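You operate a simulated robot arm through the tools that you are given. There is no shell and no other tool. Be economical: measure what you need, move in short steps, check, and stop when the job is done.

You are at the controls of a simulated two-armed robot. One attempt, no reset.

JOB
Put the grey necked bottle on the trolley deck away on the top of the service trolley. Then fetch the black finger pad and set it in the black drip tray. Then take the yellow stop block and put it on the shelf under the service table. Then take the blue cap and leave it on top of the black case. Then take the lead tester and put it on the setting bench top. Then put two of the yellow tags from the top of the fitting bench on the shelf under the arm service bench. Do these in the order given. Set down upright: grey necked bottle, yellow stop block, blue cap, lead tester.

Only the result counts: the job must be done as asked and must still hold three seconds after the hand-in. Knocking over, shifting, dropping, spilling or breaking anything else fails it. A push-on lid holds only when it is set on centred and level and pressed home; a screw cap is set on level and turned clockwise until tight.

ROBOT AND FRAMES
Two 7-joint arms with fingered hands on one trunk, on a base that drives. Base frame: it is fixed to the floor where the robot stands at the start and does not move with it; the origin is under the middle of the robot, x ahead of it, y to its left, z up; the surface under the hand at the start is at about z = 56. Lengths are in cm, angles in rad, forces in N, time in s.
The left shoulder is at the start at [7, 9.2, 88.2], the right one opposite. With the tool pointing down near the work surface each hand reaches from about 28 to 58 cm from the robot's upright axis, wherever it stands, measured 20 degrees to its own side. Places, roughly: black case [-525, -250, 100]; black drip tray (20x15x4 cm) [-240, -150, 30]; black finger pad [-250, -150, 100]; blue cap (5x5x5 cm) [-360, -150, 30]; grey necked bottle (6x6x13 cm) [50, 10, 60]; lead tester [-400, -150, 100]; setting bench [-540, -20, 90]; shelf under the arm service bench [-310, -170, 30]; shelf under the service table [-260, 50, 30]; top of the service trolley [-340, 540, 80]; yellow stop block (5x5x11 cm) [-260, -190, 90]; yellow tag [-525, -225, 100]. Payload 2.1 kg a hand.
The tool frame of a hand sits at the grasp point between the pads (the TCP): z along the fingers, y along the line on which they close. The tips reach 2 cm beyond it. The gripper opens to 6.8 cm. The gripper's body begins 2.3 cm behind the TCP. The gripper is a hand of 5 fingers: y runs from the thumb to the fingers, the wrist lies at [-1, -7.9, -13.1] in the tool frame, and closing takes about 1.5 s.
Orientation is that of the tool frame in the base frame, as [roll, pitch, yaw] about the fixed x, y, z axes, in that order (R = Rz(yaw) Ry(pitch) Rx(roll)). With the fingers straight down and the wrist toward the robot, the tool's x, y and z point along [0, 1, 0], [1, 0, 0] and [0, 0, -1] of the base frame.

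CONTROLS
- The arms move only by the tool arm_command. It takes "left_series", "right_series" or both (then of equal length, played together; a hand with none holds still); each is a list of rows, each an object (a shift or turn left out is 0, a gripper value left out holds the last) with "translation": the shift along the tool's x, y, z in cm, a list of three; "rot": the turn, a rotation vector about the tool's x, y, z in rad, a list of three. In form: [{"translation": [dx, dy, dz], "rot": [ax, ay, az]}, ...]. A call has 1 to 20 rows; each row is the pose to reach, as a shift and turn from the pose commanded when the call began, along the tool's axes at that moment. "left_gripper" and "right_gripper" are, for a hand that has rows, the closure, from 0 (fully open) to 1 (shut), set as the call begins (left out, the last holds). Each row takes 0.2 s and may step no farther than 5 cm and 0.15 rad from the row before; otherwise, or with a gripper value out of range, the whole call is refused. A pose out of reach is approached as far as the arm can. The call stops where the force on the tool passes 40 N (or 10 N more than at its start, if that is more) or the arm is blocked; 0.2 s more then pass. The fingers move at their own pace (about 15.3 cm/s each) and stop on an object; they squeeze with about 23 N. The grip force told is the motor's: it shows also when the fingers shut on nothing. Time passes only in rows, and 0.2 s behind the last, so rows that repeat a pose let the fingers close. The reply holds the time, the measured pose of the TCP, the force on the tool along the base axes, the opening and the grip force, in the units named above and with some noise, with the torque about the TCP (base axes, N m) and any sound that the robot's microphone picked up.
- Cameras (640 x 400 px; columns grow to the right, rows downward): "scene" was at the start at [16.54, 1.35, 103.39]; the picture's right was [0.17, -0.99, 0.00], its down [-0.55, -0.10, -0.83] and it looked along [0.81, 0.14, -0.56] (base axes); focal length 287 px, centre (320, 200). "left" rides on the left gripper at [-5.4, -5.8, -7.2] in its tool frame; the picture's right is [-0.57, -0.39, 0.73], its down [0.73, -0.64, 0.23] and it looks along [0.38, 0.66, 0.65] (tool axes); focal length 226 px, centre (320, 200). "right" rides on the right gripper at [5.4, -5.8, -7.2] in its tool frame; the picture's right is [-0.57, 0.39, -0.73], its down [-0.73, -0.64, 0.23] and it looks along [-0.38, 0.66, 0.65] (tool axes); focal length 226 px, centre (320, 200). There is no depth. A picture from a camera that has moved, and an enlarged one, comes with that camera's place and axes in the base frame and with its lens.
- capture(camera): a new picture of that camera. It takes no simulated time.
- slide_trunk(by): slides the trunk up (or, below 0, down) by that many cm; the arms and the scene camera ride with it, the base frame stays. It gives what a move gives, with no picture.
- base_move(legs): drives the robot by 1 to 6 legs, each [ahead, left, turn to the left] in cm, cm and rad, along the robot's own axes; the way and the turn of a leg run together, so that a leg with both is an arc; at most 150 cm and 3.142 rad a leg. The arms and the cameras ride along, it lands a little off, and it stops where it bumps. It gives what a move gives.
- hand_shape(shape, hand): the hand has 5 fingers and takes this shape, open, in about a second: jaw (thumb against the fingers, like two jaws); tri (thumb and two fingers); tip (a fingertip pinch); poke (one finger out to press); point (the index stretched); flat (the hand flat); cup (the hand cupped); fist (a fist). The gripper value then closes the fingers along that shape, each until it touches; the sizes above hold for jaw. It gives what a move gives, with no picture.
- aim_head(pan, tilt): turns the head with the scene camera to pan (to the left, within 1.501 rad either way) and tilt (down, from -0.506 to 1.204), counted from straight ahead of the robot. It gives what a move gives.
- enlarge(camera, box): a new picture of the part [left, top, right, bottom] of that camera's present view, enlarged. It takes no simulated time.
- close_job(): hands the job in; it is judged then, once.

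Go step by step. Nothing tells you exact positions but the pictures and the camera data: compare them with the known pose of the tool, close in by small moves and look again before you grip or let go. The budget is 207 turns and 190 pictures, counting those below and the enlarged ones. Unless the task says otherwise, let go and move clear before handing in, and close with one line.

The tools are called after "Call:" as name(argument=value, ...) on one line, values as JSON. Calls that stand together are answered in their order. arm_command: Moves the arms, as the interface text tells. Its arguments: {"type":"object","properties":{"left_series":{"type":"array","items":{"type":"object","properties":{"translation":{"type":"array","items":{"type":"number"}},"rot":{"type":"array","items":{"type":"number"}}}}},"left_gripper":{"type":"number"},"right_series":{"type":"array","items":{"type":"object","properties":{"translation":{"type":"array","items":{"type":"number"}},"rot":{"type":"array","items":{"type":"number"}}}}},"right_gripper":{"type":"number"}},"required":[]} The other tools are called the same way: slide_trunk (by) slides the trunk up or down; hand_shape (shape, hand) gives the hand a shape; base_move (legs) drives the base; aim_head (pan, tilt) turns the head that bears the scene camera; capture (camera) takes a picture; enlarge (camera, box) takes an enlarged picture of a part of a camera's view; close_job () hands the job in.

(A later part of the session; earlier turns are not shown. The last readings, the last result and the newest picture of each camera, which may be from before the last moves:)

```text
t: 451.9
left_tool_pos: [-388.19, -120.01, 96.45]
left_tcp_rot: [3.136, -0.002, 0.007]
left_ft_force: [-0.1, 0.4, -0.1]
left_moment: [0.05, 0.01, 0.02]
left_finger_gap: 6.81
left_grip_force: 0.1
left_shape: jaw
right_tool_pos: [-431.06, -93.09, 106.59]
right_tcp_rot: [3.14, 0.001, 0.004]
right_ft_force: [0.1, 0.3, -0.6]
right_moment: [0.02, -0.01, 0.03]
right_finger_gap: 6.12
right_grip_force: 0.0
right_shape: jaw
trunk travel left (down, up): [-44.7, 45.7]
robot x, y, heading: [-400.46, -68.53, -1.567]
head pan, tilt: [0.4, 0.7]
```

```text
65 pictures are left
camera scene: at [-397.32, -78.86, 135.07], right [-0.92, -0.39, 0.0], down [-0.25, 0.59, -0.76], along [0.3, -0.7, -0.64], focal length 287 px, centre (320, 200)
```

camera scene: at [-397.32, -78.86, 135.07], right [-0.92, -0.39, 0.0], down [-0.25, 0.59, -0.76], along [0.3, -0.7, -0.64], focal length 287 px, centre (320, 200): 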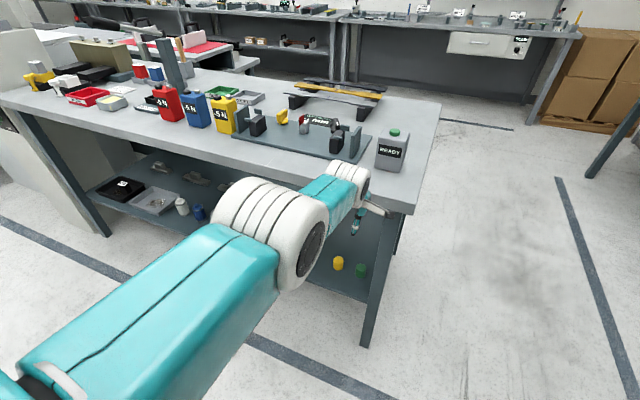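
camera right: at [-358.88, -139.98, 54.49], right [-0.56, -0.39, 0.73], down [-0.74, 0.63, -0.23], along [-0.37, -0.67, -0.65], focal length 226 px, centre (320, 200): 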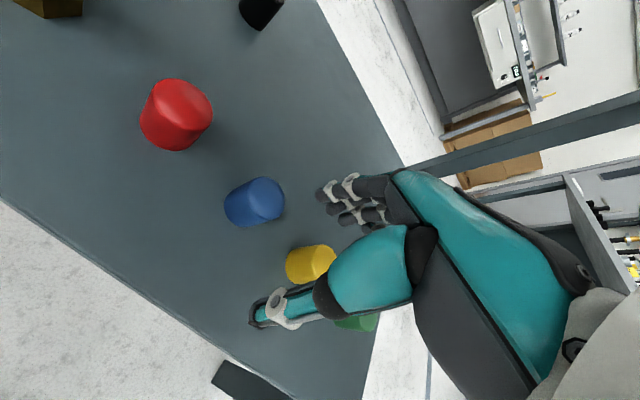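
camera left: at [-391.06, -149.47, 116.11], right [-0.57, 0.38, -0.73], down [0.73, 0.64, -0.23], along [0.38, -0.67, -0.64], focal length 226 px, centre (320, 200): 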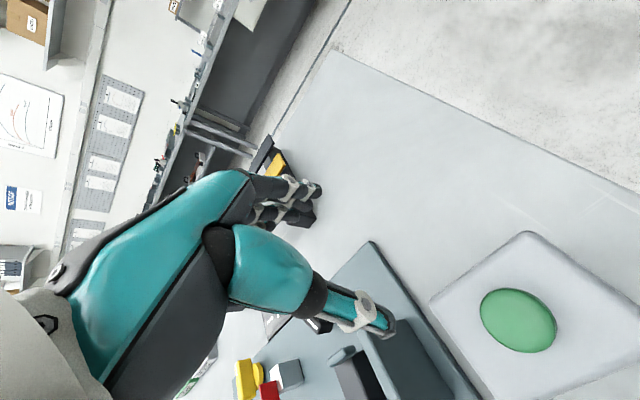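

Call:
arm_command(left_series=[{"translation": [2, -3, -1], "rot": [0, 0, 0.1]}, {"translation": [4, -6.5, -1], "rot": [0.08, 0, 0.15]}, {"translation": [4, -10, 0], "rot": [0.08, 0, 0.1]}, {"translation": [3, -14, 0], "rot": [0, 0, 0.05]}, {"translation": [2, -16, 0]}, {"translation": [2, -16, 0]}])

```text
t: 453.3
left_tool_pos: [-386.26, -117.9, 90.04]
left_tcp_rot: [3.133, -0.002, 0.007]
left_ft_force: [0.5, -0.1, 0.5]
left_moment: [0.01, 0.0, 0.02]
left_finger_gap: 6.81
left_grip_force: 0.0
left_shape: jaw
left hand out of reach, approached as far as the arm can: row 1, 2, 3, 4, 5, 6
right_tool_pos: [-431.03, -93.04, 106.61]
right_tcp_rot: [3.139, 0.001, 0.004]
right_ft_force: [-0.4, -0.1, -0.1]
right_moment: [-0.03, -0.01, 0.03]
right_finger_gap: 6.09
right_grip_force: 0.1
right_shape: jaw
trunk travel left (down, up): [-44.7, 45.7]
robot x, y, heading: [-400.53, -68.19, -1.567]
head pan, tilt: [0.4, 0.7]
```

Call:
arm_command(left_series=[{"translation": [0, 0, -4]}, {"translation": [0, 0, -8]}, {"translation": [0, 0, -12]}, {"translation": [0, 0, -16]}, {"translation": [0, 0, -16]}])

```text
t: 454.5
left_tool_pos: [-386.27, -121.44, 106.3]
left_tcp_rot: [3.134, 0.0, 0.007]
left_ft_force: [1.1, 0.4, 0.1]
left_moment: [0.01, 0.0, 0.01]
left_finger_gap: 6.79
left_grip_force: 0.1
left_shape: jaw
left hand out of reach, approached as far as the arm can: row 1, 2, 3, 4, 5
right_tool_pos: [-431.02, -93.0, 106.68]
right_tcp_rot: [3.14, 0.0, 0.004]
right_ft_force: [-0.5, 0.1, 0.2]
right_moment: [-0.02, -0.01, 0.02]
right_finger_gap: 6.11
right_grip_force: 0.0
right_shape: jaw
trunk travel left (down, up): [-44.7, 45.7]
robot x, y, heading: [-400.89, -68.48, -1.561]
head pan, tilt: [0.4, 0.7]
```

A trunk move seems to reset the commanded pose. I'll nudge the trunk and then pull the arm in.

Call:
slide_trunk(by=2)

Call:
arm_command(left_series=[{"translation": [0, -3, 0]}, {"translation": [0, -6, 0]}, {"translation": [0, -6, 0]}])

```text
t: 455.2
left_tool_pos: [-386.32, -121.5, 108.06]
left_tcp_rot: [3.135, -0.002, 0.006]
left_ft_force: [0.5, 0.0, 0.6]
left_moment: [0.01, 0.0, 0.0]
left_finger_gap: 6.8
left_grip_force: 0.0
left_shape: jaw
right_tool_pos: [-431.01, -93.13, 108.65]
right_tcp_rot: [-3.141, 0.0, 0.003]
right_ft_force: [1.5, -0.5, 0.6]
right_moment: [-0.02, 0.02, 0.0]
right_finger_gap: 6.13
right_grip_force: 0.0
right_shape: jaw
trunk travel left (down, up): [-46.7, 43.7]
robot x, y, heading: [-400.62, -68.43, -1.561]
head pan, tilt: [0.4, 0.7]
```

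```text
t: 456.0
left_tool_pos: [-386.29, -121.4, 108.13]
left_tcp_rot: [3.132, -0.001, 0.009]
left_ft_force: [-0.2, -0.2, 1.1]
left_moment: [-0.03, 0.01, -0.01]
left_finger_gap: 6.8
left_grip_force: 0.1
left_shape: jaw
left hand out of reach, approached as far as the arm can: row 1, 2, 3
right_tool_pos: [-431.02, -92.91, 108.72]
right_tcp_rot: [3.14, 0.001, 0.004]
right_ft_force: [0.0, 0.7, -0.1]
right_moment: [-0.01, 0.04, -0.01]
right_finger_gap: 6.11
right_grip_force: 0.1
right_shape: jaw
trunk travel left (down, up): [-46.7, 43.7]
robot x, y, heading: [-400.69, -68.71, -1.566]
head pan, tilt: [0.4, 0.7]
```

Call:
arm_command(left_series=[{"translation": [0, 0, 0], "rot": [0.14, 0, 0]}, {"translation": [0, 0, 0], "rot": [0.28, 0, 0]}, {"translation": [0, 0, 0], "rot": [0.4, 0, 0]}, {"translation": [0, -3, 0], "rot": [0.4, 0, 0]}, {"translation": [0, -3, 0], "rot": [0.27, 0, 0]}, {"translation": [0, -3, 0], "rot": [0.13, 0, 0]}, {"translation": [0, -3, 0]}, {"translation": [0, -3, 0]}])

```text
t: 457.8
left_tool_pos: [-386.2, -118.49, 107.92]
left_tcp_rot: [3.131, -0.003, 0.007]
left_ft_force: [-0.2, -0.6, -0.4]
left_moment: [-0.01, 0.01, 0.0]
left_finger_gap: 6.79
left_grip_force: 0.2
left_shape: jaw
left hand out of reach, approached as far as the arm can: row 1, 2, 3, 4, 5
right_tool_pos: [-430.94, -93.14, 108.72]
right_tcp_rot: [3.14, -0.001, 0.005]
right_ft_force: [0.5, -0.9, 0.1]
right_moment: [-0.02, 0.0, -0.01]
right_finger_gap: 6.09
right_grip_force: 0.0
right_shape: jaw
trunk travel left (down, up): [-46.7, 43.7]
robot x, y, heading: [-400.3, -68.21, -1.563]
head pan, tilt: [0.4, 0.7]
```

Unlocked. Pulling in to 46 cm ahead and driving over the tester again.

Call:
arm_command(left_series=[{"translation": [-0.8, -2.5, 0]}, {"translation": [-1.6, -5, 0]}, {"translation": [-1.6, -5, 0]}])

Call:
base_move(legs=[[36, 0, -0.006]])

Call:
capture(camera="left")

```text
t: 458.6
left_tool_pos: [-387.98, -113.52, 107.91]
left_tcp_rot: [3.134, 0.0, 0.008]
left_ft_force: [0.4, -1.3, -0.1]
left_moment: [0.0, -0.02, 0.0]
left_finger_gap: 6.8
left_grip_force: 0.1
left_shape: jaw
right_tool_pos: [-431.06, -93.0, 108.79]
right_tcp_rot: [3.141, 0.0, 0.004]
right_ft_force: [-0.2, -0.3, -0.1]
right_moment: [0.02, -0.04, 0.02]
right_finger_gap: 6.11
right_grip_force: 0.0
right_shape: jaw
trunk travel left (down, up): [-46.7, 43.7]
robot x, y, heading: [-400.55, -68.15, -1.559]
head pan, tilt: [0.4, 0.7]
```

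```text
t: 460.9
left_tool_pos: [-388.59, -149.48, 107.95]
left_tcp_rot: [3.135, -0.003, -0.008]
left_ft_force: [-0.3, -0.1, -1.6]
left_moment: [0.01, 0.05, 0.01]
left_finger_gap: 6.8
left_grip_force: 0.0
left_shape: jaw
right_tool_pos: [-431.46, -128.23, 108.64]
right_tcp_rot: [3.139, 0.0, -0.012]
right_ft_force: [-0.7, -0.6, 0.2]
right_moment: [0.03, -0.02, 0.01]
right_finger_gap: 6.09
right_grip_force: 0.0
right_shape: jaw
trunk travel left (down, up): [-46.7, 43.7]
robot x, y, heading: [-400.47, -104.18, -1.578]
head pan, tilt: [0.4, 0.7]
```

```text
64 pictures are left
camera left: at [-394.02, -143.39, 115.22], right [-0.56, 0.39, -0.73], down [0.74, 0.63, -0.23], along [0.37, -0.67, -0.64], focal length 226 px, centre (320, 200)
```

left: 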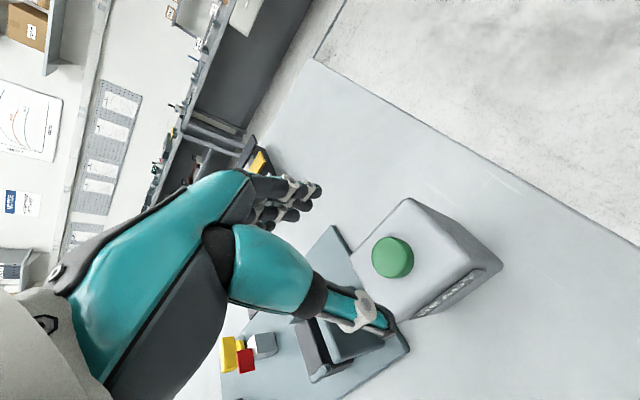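

Hand is aligned over the tester. Going down to just above it for a check.

Call:
arm_command(left_series=[{"translation": [0.3, 0.2, 2]}, {"translation": [0.5, 0.2, 4.5]}, {"translation": [0.5, 0.2, 6.5]}, {"translation": [0.5, 0.2, 6.5]}])

Call:
capture(camera="left")

Call:
aim_head(pan=0.3, tilt=0.9)

Call:
enlarge(camera="scene", box=[220, 80, 420, 220])

```text
t: 461.9
left_tool_pos: [-388.19, -149.48, 101.32]
left_tcp_rot: [3.134, -0.002, -0.007]
left_ft_force: [-0.3, 0.7, -0.4]
left_moment: [0.02, -0.02, 0.04]
left_finger_gap: 6.78
left_grip_force: 0.2
left_shape: jaw
right_tool_pos: [-431.4, -128.25, 108.69]
right_tcp_rot: [3.139, -0.002, -0.011]
right_ft_force: [0.0, 0.9, -0.5]
right_moment: [0.01, 0.01, 0.03]
right_finger_gap: 6.11
right_grip_force: 0.1
right_shape: jaw
trunk travel left (down, up): [-46.7, 43.7]
robot x, y, heading: [-400.4, -103.95, -1.582]
head pan, tilt: [0.4, 0.7]
```

```text
63 pictures are left
camera left: at [-393.64, -143.54, 108.58], right [-0.56, 0.39, -0.73], down [0.74, 0.63, -0.23], along [0.37, -0.67, -0.64], focal length 226 px, centre (320, 200)
```

left: 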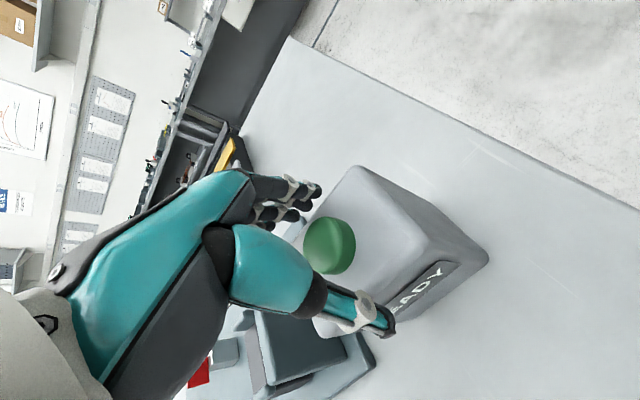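

```text
t: 462.6
left_tool_pos: [-388.3, -149.52, 101.36]
left_tcp_rot: [3.133, 0.0, -0.008]
left_ft_force: [0.7, -0.6, 0.8]
left_moment: [0.04, 0.0, -0.02]
left_finger_gap: 6.79
left_grip_force: 0.0
left_shape: jaw
right_tool_pos: [-431.29, -128.35, 108.8]
right_tcp_rot: [3.139, 0.0, -0.01]
right_ft_force: [-0.1, -0.4, -0.2]
right_moment: [-0.03, -0.01, 0.0]
right_finger_gap: 6.11
right_grip_force: 0.1
right_shape: jaw
trunk travel left (down, up): [-46.7, 43.7]
robot x, y, heading: [-400.4, -104.24, -1.579]
head pan, tilt: [0.3, 0.901]
```

```text
2.86 times, centred on (320, 150) of scene
camera zoom: at [-398.54, -113.81, 135.47], right [-0.96, -0.29, 0.0], down [-0.23, 0.75, -0.62], along [0.18, -0.59, -0.78], focal length 819 px, centre (320, 343)
```

zoom: 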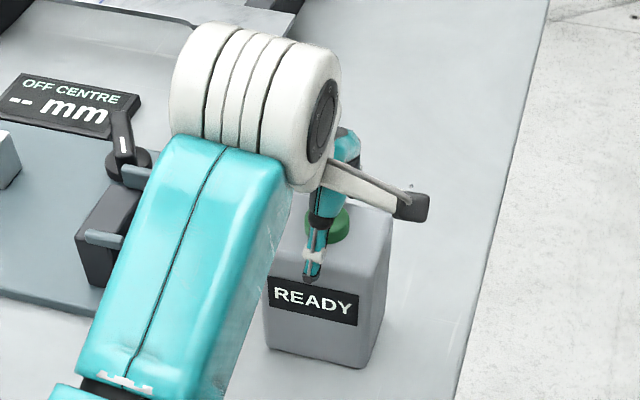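

Clearance is about 0.4 cm each side. Centring by 0.35 and descending slowly.

Call:
arm_command(left_series=[{"translation": [0, 0.35, 0]}, {"translation": [0, 0.35, 0.6]}, {"translation": [0, 0.35, 1.2]}, {"translation": [0, 0.35, 1.8]}, {"translation": [0, 0.35, 2.4]}, {"translation": [0, 0.35, 2.7]}, {"translation": [0, 0.35, 2.7]}])

Call:
capture(camera="left")

Call:
enlarge(camera="scene", box=[220, 80, 420, 220])

```text
t: 464.2
left_tool_pos: [-388.25, -149.86, 98.8]
left_tcp_rot: [3.13, -0.004, -0.006]
left_ft_force: [-0.8, 1.0, 19.2]
left_moment: [0.04, 0.05, 0.0]
left_finger_gap: 6.81
left_grip_force: 0.0
left_shape: jaw
right_tool_pos: [-431.51, -128.1, 108.72]
right_tcp_rot: [3.137, -0.001, -0.01]
right_ft_force: [0.2, 0.2, -0.1]
right_moment: [0.0, -0.01, 0.0]
right_finger_gap: 6.1
right_grip_force: 0.0
right_shape: jaw
trunk travel left (down, up): [-46.7, 43.7]
robot x, y, heading: [-400.89, -103.81, -1.579]
head pan, tilt: [0.3, 0.901]
```

```text
61 pictures are left
camera left: at [-393.6, -143.83, 106.1], right [-0.56, 0.38, -0.73], down [0.74, 0.63, -0.24], along [0.37, -0.67, -0.64], focal length 226 px, centre (320, 200)
```

left: 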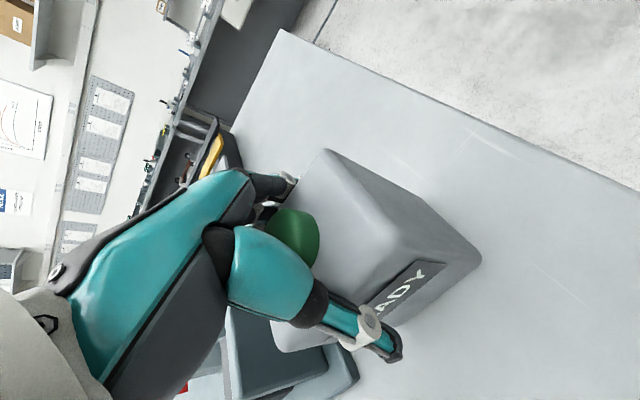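

```text
2.86 times, centred on (320, 150) of scene
camera zoom: at [-398.59, -113.61, 135.5], right [-0.96, -0.29, 0.0], down [-0.23, 0.75, -0.62], along [0.18, -0.6, -0.78], focal length 819 px, centre (320, 343)
```

zoom: 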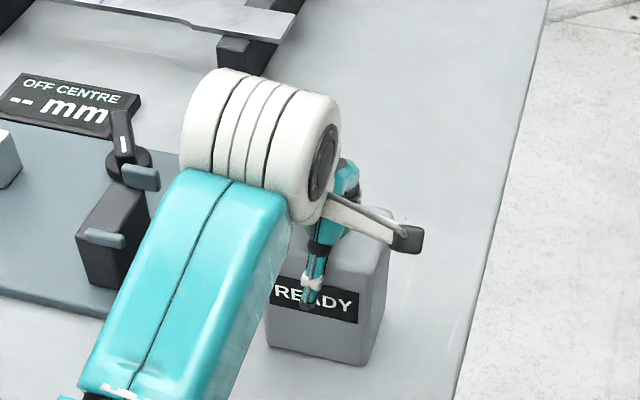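

The palm touches the button; I'll back up 0.4 cm and close on the sides.

Call:
arm_command(left_series=[{"translation": [0, 0, -0.3]}, {"translation": [0, 0, -0.5]}, {"translation": [0, 0, -0.5]}])

Call:
arm_command(left_series=[{}, {}, {}, {}, {}, {}, {}], left_gripper=1)

Call:
arm_command(left_series=[{"translation": [0, 0, -0.7]}, {"translation": [0, 0, -1.5]}, {"translation": [0, 0, -3]}, {"translation": [0, 0, -3]}])

Call:
enlarge(camera="scene", box=[220, 80, 420, 220])

```text
t: 465.0
left_tool_pos: [-388.12, -149.94, 99.18]
left_tcp_rot: [3.134, -0.001, -0.006]
left_ft_force: [-0.5, 1.1, 0.3]
left_moment: [0.02, 0.0, 0.02]
left_finger_gap: 6.8
left_grip_force: 0.0
left_shape: jaw
right_tool_pos: [-431.38, -128.24, 108.74]
right_tcp_rot: [3.139, 0.0, -0.013]
right_ft_force: [0.5, -0.9, -0.7]
right_moment: [-0.02, -0.02, -0.04]
right_finger_gap: 6.1
right_grip_force: 0.0
right_shape: jaw
trunk travel left (down, up): [-46.7, 43.7]
robot x, y, heading: [-400.85, -104.31, -1.578]
head pan, tilt: [0.3, 0.901]
```

```text
t: 466.6
left_tool_pos: [-388.27, -150.07, 99.16]
left_tcp_rot: [3.133, -0.003, -0.007]
left_ft_force: [-0.3, 0.4, -0.9]
left_moment: [-0.02, -0.05, 0.0]
left_finger_gap: 5.15
left_grip_force: 22.5
left_shape: jaw
right_tool_pos: [-431.33, -128.37, 108.68]
right_tcp_rot: [3.138, -0.001, -0.011]
right_ft_force: [-0.6, -0.1, -0.2]
right_moment: [-0.01, -0.04, -0.01]
right_finger_gap: 6.09
right_grip_force: 0.1
right_shape: jaw
trunk travel left (down, up): [-46.7, 43.7]
robot x, y, heading: [-400.36, -104.09, -1.575]
head pan, tilt: [0.3, 0.901]
```

```text
t: 467.6
left_tool_pos: [-388.11, -149.93, 102.25]
left_tcp_rot: [3.135, -0.002, -0.005]
left_ft_force: [-0.4, -0.6, -2.4]
left_moment: [-0.01, 0.02, 0.0]
left_finger_gap: 5.13
left_grip_force: 23.1
left_shape: jaw
right_tool_pos: [-431.38, -128.3, 108.71]
right_tcp_rot: [3.141, -0.001, -0.011]
right_ft_force: [-1.2, 0.0, -0.2]
right_moment: [0.01, 0.02, 0.0]
right_finger_gap: 6.08
right_grip_force: 0.0
right_shape: jaw
trunk travel left (down, up): [-46.7, 43.7]
robot x, y, heading: [-400.6, -104.16, -1.577]
head pan, tilt: [0.3, 0.901]
```

```text
2.86 times, centred on (320, 150) of scene
camera zoom: at [-398.54, -113.83, 135.47], right [-0.96, -0.29, 0.0], down [-0.23, 0.75, -0.62], along [0.18, -0.59, -0.78], focal length 819 px, centre (320, 343)
```

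zoom: 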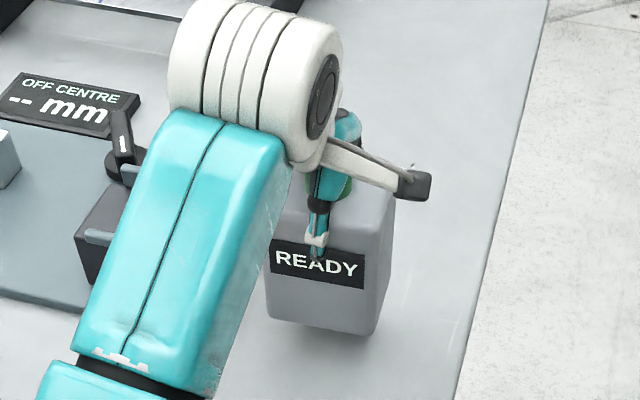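

The tester is up. Raising, backing out, and driving to the setting bench.

Call:
slide_trunk(by=10)

Call:
base_move(legs=[[-40, 0, 0.01], [0, 0, -0.8], [0, 0, -0.77], [35, 0, 0], [0, -42, 0]])

Call:
aim_head(pan=0, tilt=0.6)

Call:
capture(camera="scene")

```text
t: 469.0
left_tool_pos: [-388.18, -150.0, 112.22]
left_tcp_rot: [3.136, -0.001, -0.008]
left_ft_force: [-0.7, 0.4, -2.7]
left_moment: [-0.01, 0.01, 0.02]
left_finger_gap: 5.14
left_grip_force: 23.2
left_shape: jaw
right_tool_pos: [-431.52, -128.36, 118.7]
right_tcp_rot: [3.14, 0.001, -0.01]
right_ft_force: [0.3, -0.1, -0.2]
right_moment: [-0.01, -0.04, -0.04]
right_finger_gap: 6.1
right_grip_force: 0.1
right_shape: jaw
trunk travel left (down, up): [-56.7, 33.7]
robot x, y, heading: [-400.4, -104.05, -1.571]
head pan, tilt: [0.3, 0.901]
```

```text
t: 479.6
left_tool_pos: [-481.19, -36.01, 112.23]
left_tcp_rot: [3.136, -0.001, -1.565]
left_ft_force: [0.3, 0.1, -2.4]
left_moment: [-0.03, 0.01, 0.01]
left_finger_gap: 5.1
left_grip_force: 23.5
left_shape: jaw
right_tool_pos: [-460.06, 7.42, 118.72]
right_tcp_rot: [3.139, 0.0, -1.568]
right_ft_force: [-0.6, 0.3, 0.2]
right_moment: [-0.03, -0.02, 0.02]
right_finger_gap: 6.09
right_grip_force: 0.2
right_shape: jaw
trunk travel left (down, up): [-56.7, 33.7]
robot x, y, heading: [-435.06, -22.77, -3.136]
head pan, tilt: [0.3, 0.901]
```

```text
t: 480.4
left_tool_pos: [-481.2, -36.02, 112.28]
left_tcp_rot: [3.135, 0.0, -1.566]
left_ft_force: [0.0, 0.3, -2.3]
left_moment: [0.0, 0.0, 0.01]
left_finger_gap: 5.14
left_grip_force: 22.9
left_shape: jaw
right_tool_pos: [-460.02, 7.62, 118.81]
right_tcp_rot: [3.141, -0.001, -1.57]
right_ft_force: [0.9, -0.3, 0.2]
right_moment: [-0.02, 0.0, -0.02]
right_finger_gap: 6.11
right_grip_force: 0.1
right_shape: jaw
trunk travel left (down, up): [-56.7, 33.7]
robot x, y, heading: [-435.52, -23.15, -3.136]
head pan, tilt: [0.0, 0.6]
```

```text
58 pictures are left
camera scene: at [-446.07, -23.24, 147.97], right [-0.01, 1.0, 0.0], down [0.57, 0.0, -0.82], along [-0.82, 0.0, -0.57], focal length 287 px, centre (320, 200)
```

scene: 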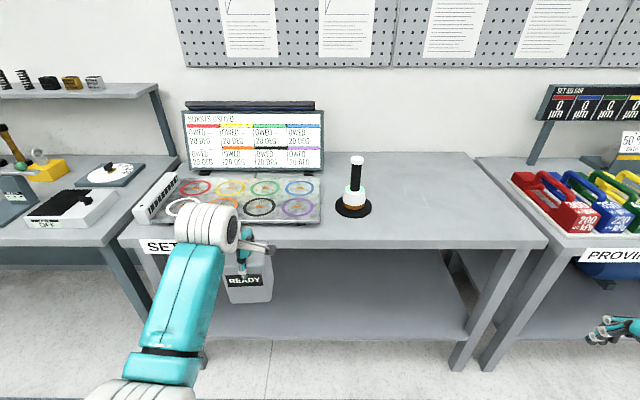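

The setting bench has free space right of the black-and-white instrument. I'll move over to put the tester at about [-528, 12].

Call:
base_move(legs=[[0, -48, 0], [45, 0, 0]])

Call:
aim_head(pan=0.2, tilt=0.85)

Call:
capture(camera="scene")

Call:
capture(camera="left")

```text
t: 485.6
left_tool_pos: [-526.54, 9.78, 112.24]
left_tcp_rot: [3.134, -0.002, -1.542]
left_ft_force: [-0.6, 0.3, -2.7]
left_moment: [-0.02, -0.03, 0.05]
left_finger_gap: 5.11
left_grip_force: 23.0
left_shape: jaw
right_tool_pos: [-506.49, 53.84, 118.58]
right_tcp_rot: [3.142, 0.001, -1.546]
right_ft_force: [0.2, -0.3, -0.7]
right_moment: [0.0, -0.03, 0.0]
right_finger_gap: 6.11
right_grip_force: 0.1
right_shape: jaw
trunk travel left (down, up): [-56.7, 33.7]
robot x, y, heading: [-481.1, 24.3, -3.111]
head pan, tilt: [0.0, 0.6]
```

```text
t: 486.3
left_tool_pos: [-526.5, 9.81, 112.33]
left_tcp_rot: [3.134, 0.0, -1.542]
left_ft_force: [-0.4, -0.4, -2.9]
left_moment: [0.01, 0.02, 0.01]
left_finger_gap: 5.11
left_grip_force: 23.4
left_shape: jaw
right_tool_pos: [-506.33, 53.83, 118.67]
right_tcp_rot: [3.139, 0.0, -1.544]
right_ft_force: [-0.1, -0.2, -0.5]
right_moment: [0.01, -0.02, 0.0]
right_finger_gap: 6.11
right_grip_force: 0.1
right_shape: jaw
trunk travel left (down, up): [-56.7, 33.7]
robot x, y, heading: [-481.38, 23.99, -3.109]
head pan, tilt: [0.201, 0.85]
```

```text
57 pictures are left
camera scene: at [-490.42, 22.01, 145.89], right [-0.23, 0.97, 0.0], down [0.73, 0.17, -0.66], along [-0.64, -0.15, -0.75], focal length 287 px, centre (320, 200)
```

scene: 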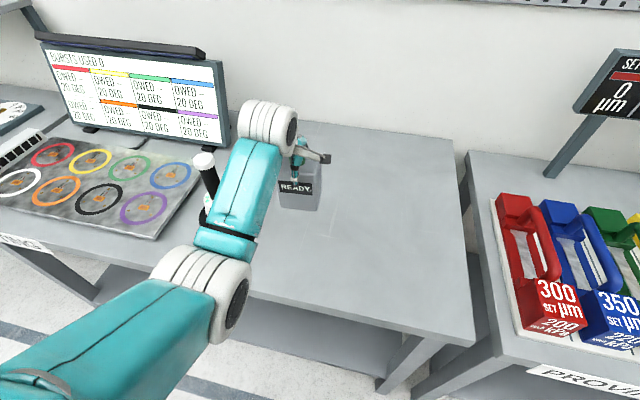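

```text
56 pictures are left
camera left: at [-520.71, 15.58, 119.52], right [0.36, 0.58, -0.73], down [0.66, -0.71, -0.23], along [-0.66, -0.4, -0.64], focal length 226 px, centre (320, 200)
```

left: 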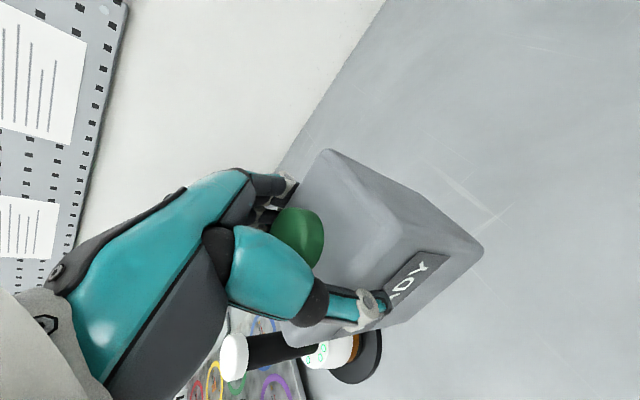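

Clear area below. Shifting 5 cm north away from the instrument and lowering.

Call:
arm_command(left_series=[{"translation": [-2.5, 0, 0]}, {"translation": [-5, 0, 2]}, {"translation": [-5, 0, 6]}, {"translation": [-5, 0, 10]}, {"translation": [-5, 0, 12.5]}, {"translation": [-5, 0, 12.5]}])

Call:
capture(camera="scene")

```text
t: 487.7
left_tool_pos: [-526.65, 14.69, 99.93]
left_tcp_rot: [3.136, -0.002, -1.541]
left_ft_force: [0.3, -0.4, -2.5]
left_moment: [0.01, 0.0, 0.02]
left_finger_gap: 5.09
left_grip_force: 22.8
left_shape: jaw
right_tool_pos: [-506.38, 53.87, 118.68]
right_tcp_rot: [3.14, 0.001, -1.546]
right_ft_force: [-0.6, 1.1, -0.9]
right_moment: [0.04, 0.04, -0.01]
right_finger_gap: 6.12
right_grip_force: 0.0
right_shape: jaw
trunk travel left (down, up): [-56.7, 33.7]
robot x, y, heading: [-481.15, 24.19, -3.116]
head pan, tilt: [0.201, 0.85]
```

```text
55 pictures are left
camera scene: at [-490.41, 22.01, 145.89], right [-0.23, 0.97, 0.0], down [0.73, 0.17, -0.66], along [-0.64, -0.15, -0.75], focal length 287 px, centre (320, 200)
```

scene: 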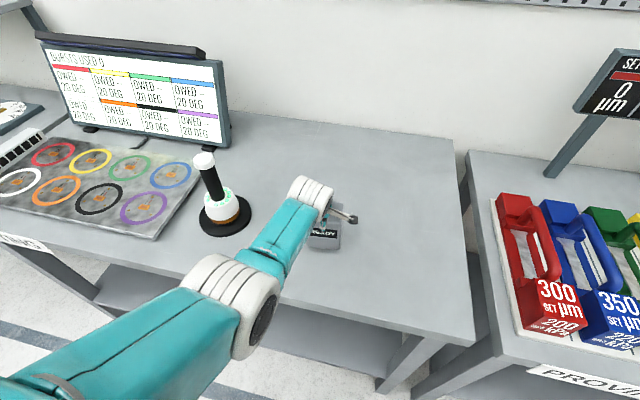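

Call:
arm_command(left_series=[{"translation": [0, 0, 0.5]}, {"translation": [0, 0, 1]}, {"translation": [0, 0, 1.5]}, {"translation": [0, 0, 2]}, {"translation": [0, 0, 2.4]}, {"translation": [0, 0, 2.4]}])

```text
t: 489.1
left_tool_pos: [-526.68, 14.86, 97.34]
left_tcp_rot: [3.134, 0.0, -1.543]
left_ft_force: [0.6, 0.2, -2.9]
left_moment: [0.03, 0.05, -0.02]
left_finger_gap: 5.09
left_grip_force: 23.1
left_shape: jaw
right_tool_pos: [-506.39, 53.83, 118.71]
right_tcp_rot: [3.14, -0.001, -1.546]
right_ft_force: [-0.2, -0.4, -0.4]
right_moment: [0.01, 0.01, -0.03]
right_finger_gap: 6.13
right_grip_force: 0.1
right_shape: jaw
trunk travel left (down, up): [-56.7, 33.7]
robot x, y, heading: [-480.86, 23.75, -3.113]
head pan, tilt: [0.201, 0.85]
```

Call:
arm_command(left_series=[{"translation": [0, 0, 0.4]}, {"translation": [0, 0, 0.8]}, {"translation": [0, 0, 1.2]}, {"translation": [0, 0, 1.6]}, {"translation": [0, 0, 2.0]}, {"translation": [0, 0, 2.0]}])

Call:
enlarge(camera="scene", box=[230, 160, 430, 300])

```text
t: 490.3
left_tool_pos: [-526.29, 14.83, 96.96]
left_tcp_rot: [3.115, 0.0, -1.544]
left_ft_force: [-2.1, -1.0, 19.2]
left_moment: [-0.07, -0.03, -0.03]
left_finger_gap: 4.92
left_grip_force: 23.2
left_shape: jaw
left hand out of reach, approached as far as the arm can: row 1, 2, 3, 4, 5
right_tool_pos: [-506.32, 53.94, 118.77]
right_tcp_rot: [3.141, 0.0, -1.543]
right_ft_force: [0.8, -0.4, 0.1]
right_moment: [0.01, 0.01, 0.05]
right_finger_gap: 6.11
right_grip_force: 0.2
right_shape: jaw
trunk travel left (down, up): [-56.7, 33.7]
robot x, y, heading: [-481.22, 24.33, -3.116]
head pan, tilt: [0.201, 0.85]
stopped in row 5 (left hand): the force on the tool passed its limit at 46 N (the readings are from after the stop); the commanded pose is now the measured one
```

```text
2.86 times, centred on (330, 230) of scene
camera zoom: at [-490.25, 22.05, 145.89], right [-0.23, 0.97, 0.0], down [0.73, 0.17, -0.66], along [-0.64, -0.15, -0.75], focal length 819 px, centre (291, 114)
```

zoom: 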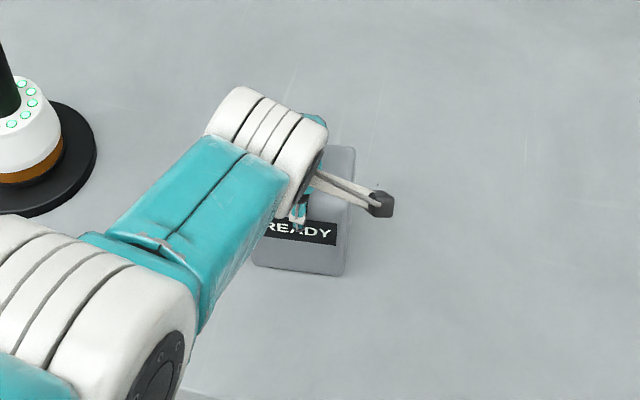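

Contact. Easing off and levelling, then opening.

Call:
arm_command(left_series=[{"translation": [0, 0, -0.15], "rot": [0.02, 0, 0]}, {"translation": [0, 0, -0.25], "rot": [0.02, 0, 0]}, {"translation": [0, 0, -0.25], "rot": [0.02, 0, 0]}])

Call:
arm_command(left_series=[{}, {}, {}, {}, {}, {}, {}], left_gripper=0)

Call:
arm_command(left_series=[{"translation": [0, 0, -0.8]}, {"translation": [0, 0, -1.6]}, {"translation": [0, 0, -4]}, {"translation": [0, 0, -7]}, {"translation": [0, 0, -7]}])

Call:
enlarge(camera="scene", box=[230, 160, 430, 300])

```text
t: 491.1
left_tool_pos: [-526.24, 14.67, 97.13]
left_tcp_rot: [-3.139, -0.003, -1.544]
left_ft_force: [-4.4, 0.5, 10.8]
left_moment: [-0.08, 0.42, -0.08]
left_finger_gap: 4.97
left_grip_force: 23.4
left_shape: jaw
right_tool_pos: [-506.4, 53.99, 118.71]
right_tcp_rot: [3.14, 0.0, -1.546]
right_ft_force: [0.3, 0.3, 0.3]
right_moment: [0.0, -0.03, 0.03]
right_finger_gap: 6.12
right_grip_force: 0.0
right_shape: jaw
trunk travel left (down, up): [-56.7, 33.7]
robot x, y, heading: [-481.22, 24.02, -3.113]
head pan, tilt: [0.201, 0.85]
```

```text
t: 492.7
left_tool_pos: [-526.25, 14.73, 97.08]
left_tcp_rot: [-3.141, -0.001, -1.54]
left_ft_force: [-2.8, 0.4, 8.4]
left_moment: [-0.06, 0.17, 0.05]
left_finger_gap: 6.8
left_grip_force: 0.1
left_shape: jaw
right_tool_pos: [-506.27, 53.93, 118.72]
right_tcp_rot: [3.14, 0.001, -1.546]
right_ft_force: [-0.1, 0.7, -1.0]
right_moment: [0.0, 0.01, 0.01]
right_finger_gap: 6.12
right_grip_force: 0.1
right_shape: jaw
trunk travel left (down, up): [-56.7, 33.7]
robot x, y, heading: [-481.04, 23.63, -3.118]
head pan, tilt: [0.201, 0.85]
```

```text
t: 493.9
left_tool_pos: [-526.33, 14.61, 104.25]
left_tcp_rot: [-3.14, -0.002, -1.541]
left_ft_force: [-0.2, 0.1, -0.5]
left_moment: [-0.02, 0.06, 0.03]
left_finger_gap: 6.79
left_grip_force: 0.1
left_shape: jaw
right_tool_pos: [-506.35, 53.94, 118.6]
right_tcp_rot: [3.139, 0.0, -1.545]
right_ft_force: [0.4, 0.2, 0.4]
right_moment: [0.0, 0.02, 0.03]
right_finger_gap: 6.09
right_grip_force: 0.1
right_shape: jaw
trunk travel left (down, up): [-56.7, 33.7]
robot x, y, heading: [-481.26, 24.15, -3.113]
head pan, tilt: [0.201, 0.85]
```

```text
2.86 times, centred on (330, 230) of scene
camera zoom: at [-490.4, 22.02, 145.89], right [-0.23, 0.97, 0.0], down [0.73, 0.17, -0.66], along [-0.64, -0.15, -0.75], focal length 819 px, centre (291, 114)
```

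zoom: 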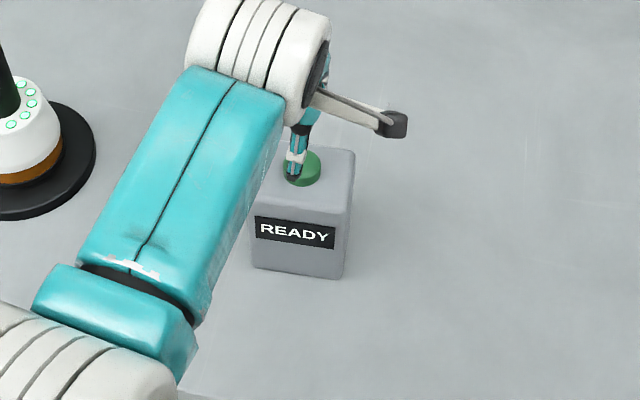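

The tester stands on the setting bench. Backing out and returning to the fitting bench for the yellow tags.

Call:
slide_trunk(by=6)

Call:
base_move(legs=[[-32, 0, -0.03], [0, 125, 0], [0, 122, 0]])

Call:
aim_head(pan=0, tilt=0.65)

Call:
capture(camera="scene")

```text
t: 494.9
left_tool_pos: [-526.22, 14.73, 110.03]
left_tcp_rot: [-3.14, -0.002, -1.544]
left_ft_force: [0.0, 0.4, 0.0]
left_moment: [0.02, 0.02, 0.0]
left_finger_gap: 6.77
left_grip_force: 0.1
left_shape: jaw
right_tool_pos: [-506.25, 53.94, 124.66]
right_tcp_rot: [3.14, 0.0, -1.547]
right_ft_force: [0.1, -0.4, -0.9]
right_moment: [0.0, 0.0, -0.01]
right_finger_gap: 6.11
right_grip_force: 0.0
right_shape: jaw
trunk travel left (down, up): [-62.7, 27.7]
robot x, y, heading: [-481.25, 24.22, -3.114]
head pan, tilt: [0.201, 0.85]
```

```text
t: 508.7
left_tool_pos: [-492.12, -228.73, 110.01]
left_tcp_rot: [-3.139, -0.002, -1.572]
left_ft_force: [-0.2, -0.9, 0.6]
left_moment: [-0.02, -0.01, 0.01]
left_finger_gap: 6.8
left_grip_force: 0.1
left_shape: jaw
right_tool_pos: [-470.86, -190.19, 124.6]
right_tcp_rot: [3.141, 0.001, -1.578]
right_ft_force: [0.5, 0.1, -0.2]
right_moment: [-0.03, 0.0, -0.01]
right_finger_gap: 6.11
right_grip_force: 0.1
right_shape: jaw
trunk travel left (down, up): [-62.7, 27.7]
robot x, y, heading: [-447.14, -220.41, 3.139]
head pan, tilt: [0.201, 0.85]
```

```text
t: 509.4
left_tool_pos: [-492.19, -228.71, 110.05]
left_tcp_rot: [-3.139, -0.002, -1.574]
left_ft_force: [0.5, -1.0, -0.5]
left_moment: [-0.01, 0.03, 0.0]
left_finger_gap: 6.82
left_grip_force: 0.1
left_shape: jaw
right_tool_pos: [-470.99, -190.14, 124.79]
right_tcp_rot: [3.141, -0.001, -1.577]
right_ft_force: [0.2, 0.7, -0.5]
right_moment: [0.01, 0.04, -0.02]
right_finger_gap: 6.12
right_grip_force: 0.0
right_shape: jaw
trunk travel left (down, up): [-62.7, 27.7]
robot x, y, heading: [-446.51, -221.38, 3.134]
head pan, tilt: [0.0, 0.649]
```

```text
52 pictures are left
camera scene: at [-456.77, -220.97, 153.55], right [0.0, 1.0, 0.0], down [0.61, 0.0, -0.8], along [-0.8, 0.0, -0.61], focal length 287 px, centre (320, 200)
```

scene: 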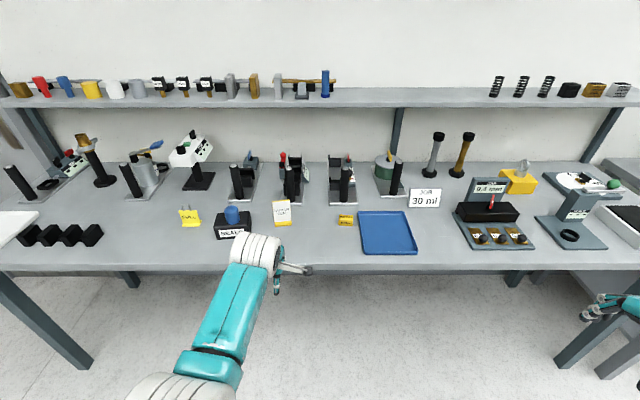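

I'll zoom in on the candidates before choosing.

Call:
enlarge(camera="scene", box=[150, 130, 400, 270])

Call:
enlarge(camera="scene", box=[390, 120, 640, 260])

```text
2.56 times, centred on (275, 200) of scene
camera zoom: at [-456.77, -220.97, 153.55], right [0.0, 1.0, 0.0], down [0.61, 0.0, -0.8], along [-0.8, 0.0, -0.61], focal length 734 px, centre (435, 200)
```

zoom: 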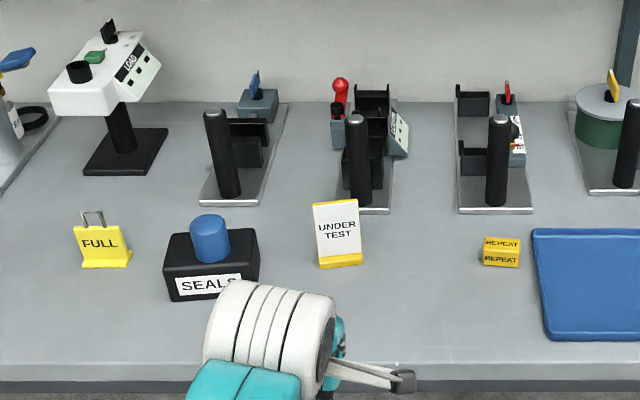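

```text
2.56 times, centred on (515, 190) of scene
camera zoom: at [-456.77, -220.97, 153.55], right [0.0, 1.0, 0.0], down [0.61, 0.0, -0.8], along [-0.8, 0.0, -0.61], focal length 734 px, centre (-179, 226)
```

zoom: 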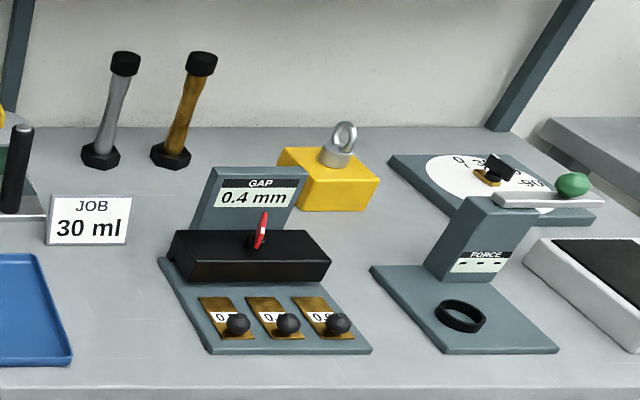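

The REPEAT item may be a pile of several tags. I'll go closer to look.

Call:
base_move(legs=[[22, -2, 0]])

Call:
aim_head(pan=-0.1, tilt=0.95)

Call:
enlarge(camera="scene", box=[280, 120, 380, 190])

Call:
capture(camera="left")

```text
t: 511.1
left_tool_pos: [-514.1, -226.6, 109.98]
left_tcp_rot: [-3.138, -0.002, -1.575]
left_ft_force: [-0.1, 0.7, -0.9]
left_moment: [-0.01, 0.0, 0.02]
left_finger_gap: 6.78
left_grip_force: 0.0
left_shape: jaw
right_tool_pos: [-493.09, -188.08, 124.73]
right_tcp_rot: [-3.141, 0.0, -1.58]
right_ft_force: [-0.6, -0.4, 0.3]
right_moment: [-0.02, -0.02, 0.02]
right_finger_gap: 6.1
right_grip_force: 0.1
right_shape: jaw
trunk travel left (down, up): [-62.7, 27.7]
robot x, y, heading: [-468.36, -218.4, 3.141]
head pan, tilt: [0.0, 0.649]
```

```text
t: 511.9
left_tool_pos: [-514.09, -226.71, 109.98]
left_tcp_rot: [-3.139, -0.001, -1.575]
left_ft_force: [0.7, 0.6, -0.4]
left_moment: [0.03, 0.01, 0.03]
left_finger_gap: 6.8
left_grip_force: 0.1
left_shape: jaw
right_tool_pos: [-493.01, -188.07, 124.61]
right_tcp_rot: [3.139, -0.001, -1.578]
right_ft_force: [0.2, 0.0, 0.1]
right_moment: [-0.02, -0.01, -0.01]
right_finger_gap: 6.11
right_grip_force: 0.1
right_shape: jaw
trunk travel left (down, up): [-62.7, 27.7]
robot x, y, heading: [-468.87, -218.86, 3.136]
head pan, tilt: [-0.099, 0.949]
```

```text
5.71 times, centred on (330, 155) of scene
camera zoom: at [-477.32, -218.17, 151.15], right [0.1, 0.99, 0.0], down [0.81, -0.08, -0.58], along [-0.58, 0.06, -0.81], focal length 1638 px, centre (263, 457)
```

zoom: 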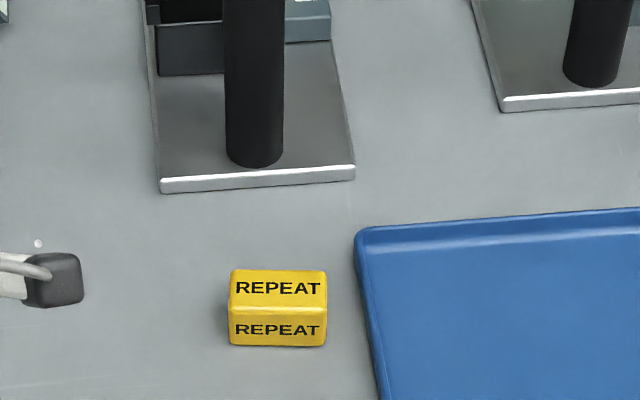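

```text
48 pictures are left
camera left: at [-508.21, -221.09, 117.36], right [0.39, 0.56, -0.73], down [0.64, -0.74, -0.23], along [-0.66, -0.38, -0.65], focal length 226 px, centre (320, 200)
```

left: 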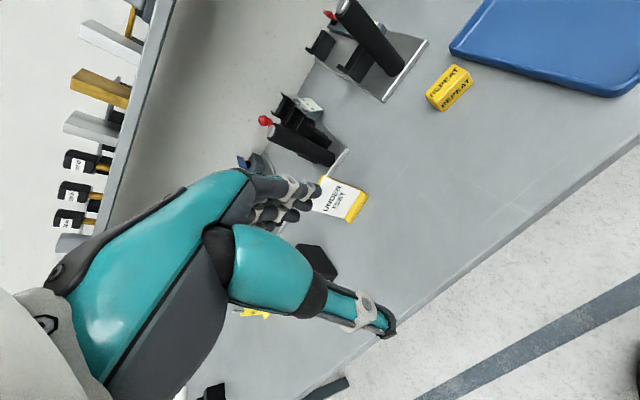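

I'll take UNDER TEST with the left hand and REPEAT with the right, then carry both. First backing off and posing both arms at a suitable height.

Call:
base_move(legs=[[-14, 3, 0]])

Call:
arm_command(left_series=[{"translation": [0, 0, -3]}, {"translation": [0.5, 0, -6]}, {"translation": [1, 0, -9]}, {"translation": [1.5, 0, -12]}, {"translation": [2, 0, -15]}, {"translation": [2.5, 0, -18]}, {"translation": [2.5, 0, -20]}, {"translation": [2.5, 0, -20]}], right_series=[{"translation": [3, 3, 0]}, {"translation": [6, 6, -1]}, {"translation": [9, 9, -2]}, {"translation": [12, 12, -3]}, {"translation": [15, 15, -4]}, {"translation": [18, 18, -5]}, {"translation": [20.5, 20.5, -5]}, {"translation": [20.5, 20.5, -5]}], left_gripper=0.5, right_gripper=0.25)

Call:
slide_trunk(by=-24)

Call:
base_move(legs=[[17, 0, 0]])

```text
t: 513.2
left_tool_pos: [-500.17, -229.69, 110.08]
left_tcp_rot: [-3.141, 0.0, -1.574]
left_ft_force: [0.2, 0.4, -0.2]
left_moment: [0.0, -0.01, -0.03]
left_finger_gap: 6.78
left_grip_force: 0.2
left_shape: jaw
right_tool_pos: [-479.2, -191.23, 124.67]
right_tcp_rot: [3.139, 0.001, -1.575]
right_ft_force: [0.1, 0.3, 0.6]
right_moment: [0.01, 0.0, -0.02]
right_finger_gap: 6.11
right_grip_force: 0.1
right_shape: jaw
trunk travel left (down, up): [-62.7, 27.7]
robot x, y, heading: [-454.83, -221.71, 3.141]
head pan, tilt: [-0.099, 0.949]
```

```text
t: 515.0
left_tool_pos: [-500.36, -232.17, 129.91]
left_tcp_rot: [-3.141, -0.002, -1.572]
left_ft_force: [0.8, 0.6, 0.2]
left_moment: [0.0, 0.01, -0.06]
left_finger_gap: 3.4
left_grip_force: 0.1
left_shape: jaw
right_tool_pos: [-499.79, -211.53, 129.56]
right_tcp_rot: [3.139, 0.0, -1.576]
right_ft_force: [-0.1, -0.3, -0.9]
right_moment: [-0.04, -0.01, -0.03]
right_finger_gap: 5.13
right_grip_force: 0.0
right_shape: jaw
trunk travel left (down, up): [-62.7, 27.7]
robot x, y, heading: [-454.8, -221.95, 3.137]
head pan, tilt: [-0.099, 0.949]
```

```text
t: 517.5
left_tool_pos: [-500.35, -232.22, 106.08]
left_tcp_rot: [-3.14, -0.001, -1.572]
left_ft_force: [0.0, 0.0, 0.6]
left_moment: [0.01, -0.03, -0.02]
left_finger_gap: 3.41
left_grip_force: 0.0
left_shape: jaw
right_tool_pos: [-499.82, -211.51, 105.83]
right_tcp_rot: [3.14, -0.001, -1.577]
right_ft_force: [0.0, -0.4, 0.6]
right_moment: [-0.02, 0.03, 0.0]
right_finger_gap: 5.12
right_grip_force: 0.1
right_shape: jaw
trunk travel left (down, up): [-38.7, 51.7]
robot x, y, heading: [-454.85, -221.68, 3.14]
head pan, tilt: [-0.099, 0.949]
```

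```text
t: 519.0
left_tool_pos: [-517.54, -232.1, 106.03]
left_tcp_rot: [-3.141, -0.002, -1.574]
left_ft_force: [-1.1, 0.3, -1.0]
left_moment: [0.0, 0.0, 0.03]
left_finger_gap: 3.39
left_grip_force: 0.0
left_shape: jaw
right_tool_pos: [-516.89, -211.39, 105.74]
right_tcp_rot: [3.141, 0.002, -1.577]
right_ft_force: [-1.1, 0.0, 0.2]
right_moment: [0.01, 0.02, 0.01]
right_finger_gap: 5.11
right_grip_force: 0.1
right_shape: jaw
trunk travel left (down, up): [-38.7, 51.7]
robot x, y, heading: [-472.05, -221.57, 3.142]
head pan, tilt: [-0.099, 0.949]
```

Call:
base_move(legs=[[5, 0, 0]])

Call:
arm_command(left_series=[{"translation": [0.5, 2.5, 0]}, {"translation": [1, 5, 0]}, {"translation": [1, 5, 0]}], right_series=[{"translation": [0.3, 2.5, 0]}, {"translation": [0.7, 5, 0]}, {"translation": [0.7, 5, 0]}])

Call:
capture(camera="left")

Call:
capture(camera="right")

Call:
aim_head(pan=0.0, tilt=0.9)

Call:
enlarge(camera="scene", box=[220, 70, 420, 210])

```text
t: 519.9
left_tool_pos: [-522.65, -232.09, 106.06]
left_tcp_rot: [3.142, -0.003, -1.575]
left_ft_force: [0.2, -0.9, -0.1]
left_moment: [-0.02, -0.01, 0.0]
left_finger_gap: 3.42
left_grip_force: 0.2
left_shape: jaw
right_tool_pos: [-521.82, -211.36, 105.8]
right_tcp_rot: [-3.141, -0.001, -1.577]
right_ft_force: [-0.3, -0.2, 0.3]
right_moment: [-0.01, 0.02, 0.0]
right_finger_gap: 5.12
right_grip_force: 0.0
right_shape: jaw
trunk travel left (down, up): [-38.7, 51.7]
robot x, y, heading: [-477.24, -221.53, 3.138]
head pan, tilt: [-0.099, 0.949]
```

```text
t: 520.7
left_tool_pos: [-527.66, -232.98, 106.05]
left_tcp_rot: [3.141, -0.001, -1.575]
left_ft_force: [0.4, 0.2, -0.8]
left_moment: [0.01, 0.02, -0.02]
left_finger_gap: 3.42
left_grip_force: 0.0
left_shape: jaw
right_tool_pos: [-527.08, -212.14, 105.87]
right_tcp_rot: [3.14, 0.0, -1.579]
right_ft_force: [0.3, 0.5, 0.6]
right_moment: [0.0, 0.03, -0.01]
right_finger_gap: 5.11
right_grip_force: 0.2
right_shape: jaw
trunk travel left (down, up): [-38.7, 51.7]
robot x, y, heading: [-477.33, -221.86, 3.139]
head pan, tilt: [-0.099, 0.949]
```

```text
47 pictures are left
camera left: at [-521.8, -227.43, 113.39], right [0.39, 0.56, -0.73], down [0.64, -0.74, -0.23], along [-0.66, -0.38, -0.65], focal length 226 px, centre (320, 200)
```

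left: 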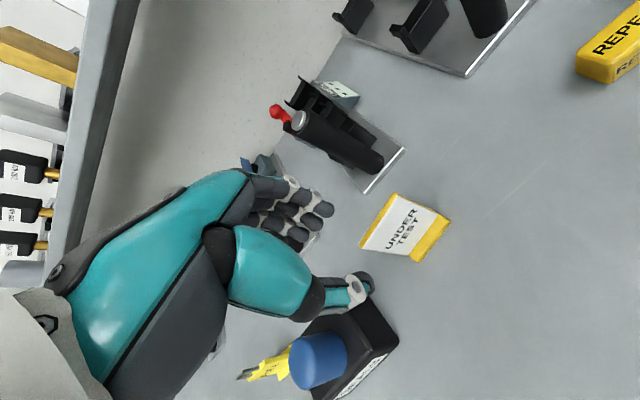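

```text
46 pictures are left
camera right: at [-521.1, -217.66, 113.11], right [-0.38, 0.57, 0.73], down [0.64, 0.73, -0.23], along [-0.66, 0.38, -0.65], focal length 226 px, centre (320, 200)
```

right: 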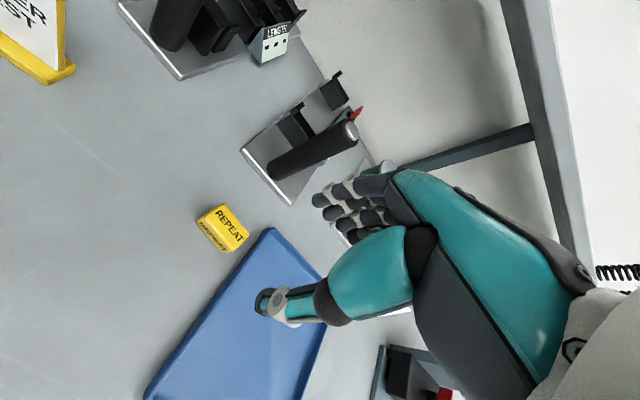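

```text
t: 521.4
left_tool_pos: [-527.69, -232.98, 106.11]
left_tcp_rot: [-3.14, -0.002, -1.573]
left_ft_force: [-0.1, 0.3, -0.2]
left_moment: [0.01, -0.03, -0.03]
left_finger_gap: 3.43
left_grip_force: 0.1
left_shape: jaw
right_tool_pos: [-527.05, -212.15, 105.98]
right_tcp_rot: [3.14, 0.0, -1.577]
right_ft_force: [-0.8, 0.0, 0.1]
right_moment: [0.01, 0.0, 0.01]
right_finger_gap: 5.1
right_grip_force: 0.1
right_shape: jaw
trunk travel left (down, up): [-38.7, 51.7]
robot x, y, heading: [-477.0, -221.7, 3.139]
head pan, tilt: [0.0, 0.901]
```

```text
2.86 times, centred on (320, 140) of scene
camera zoom: at [-487.77, -221.83, 127.42], right [0.0, 1.0, 0.0], down [0.78, 0.0, -0.62], along [-0.62, 0.0, -0.78], focal length 819 px, centre (320, 371)
```

zoom: 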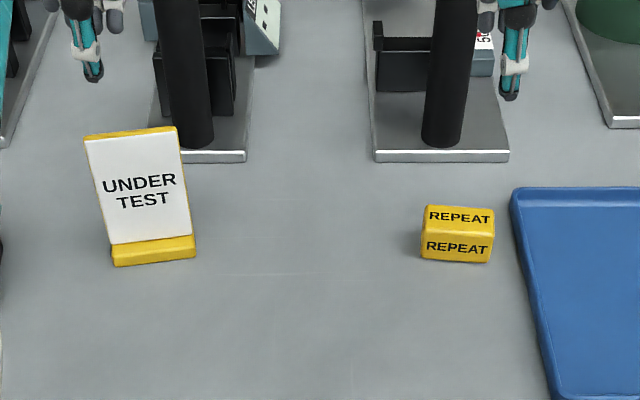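

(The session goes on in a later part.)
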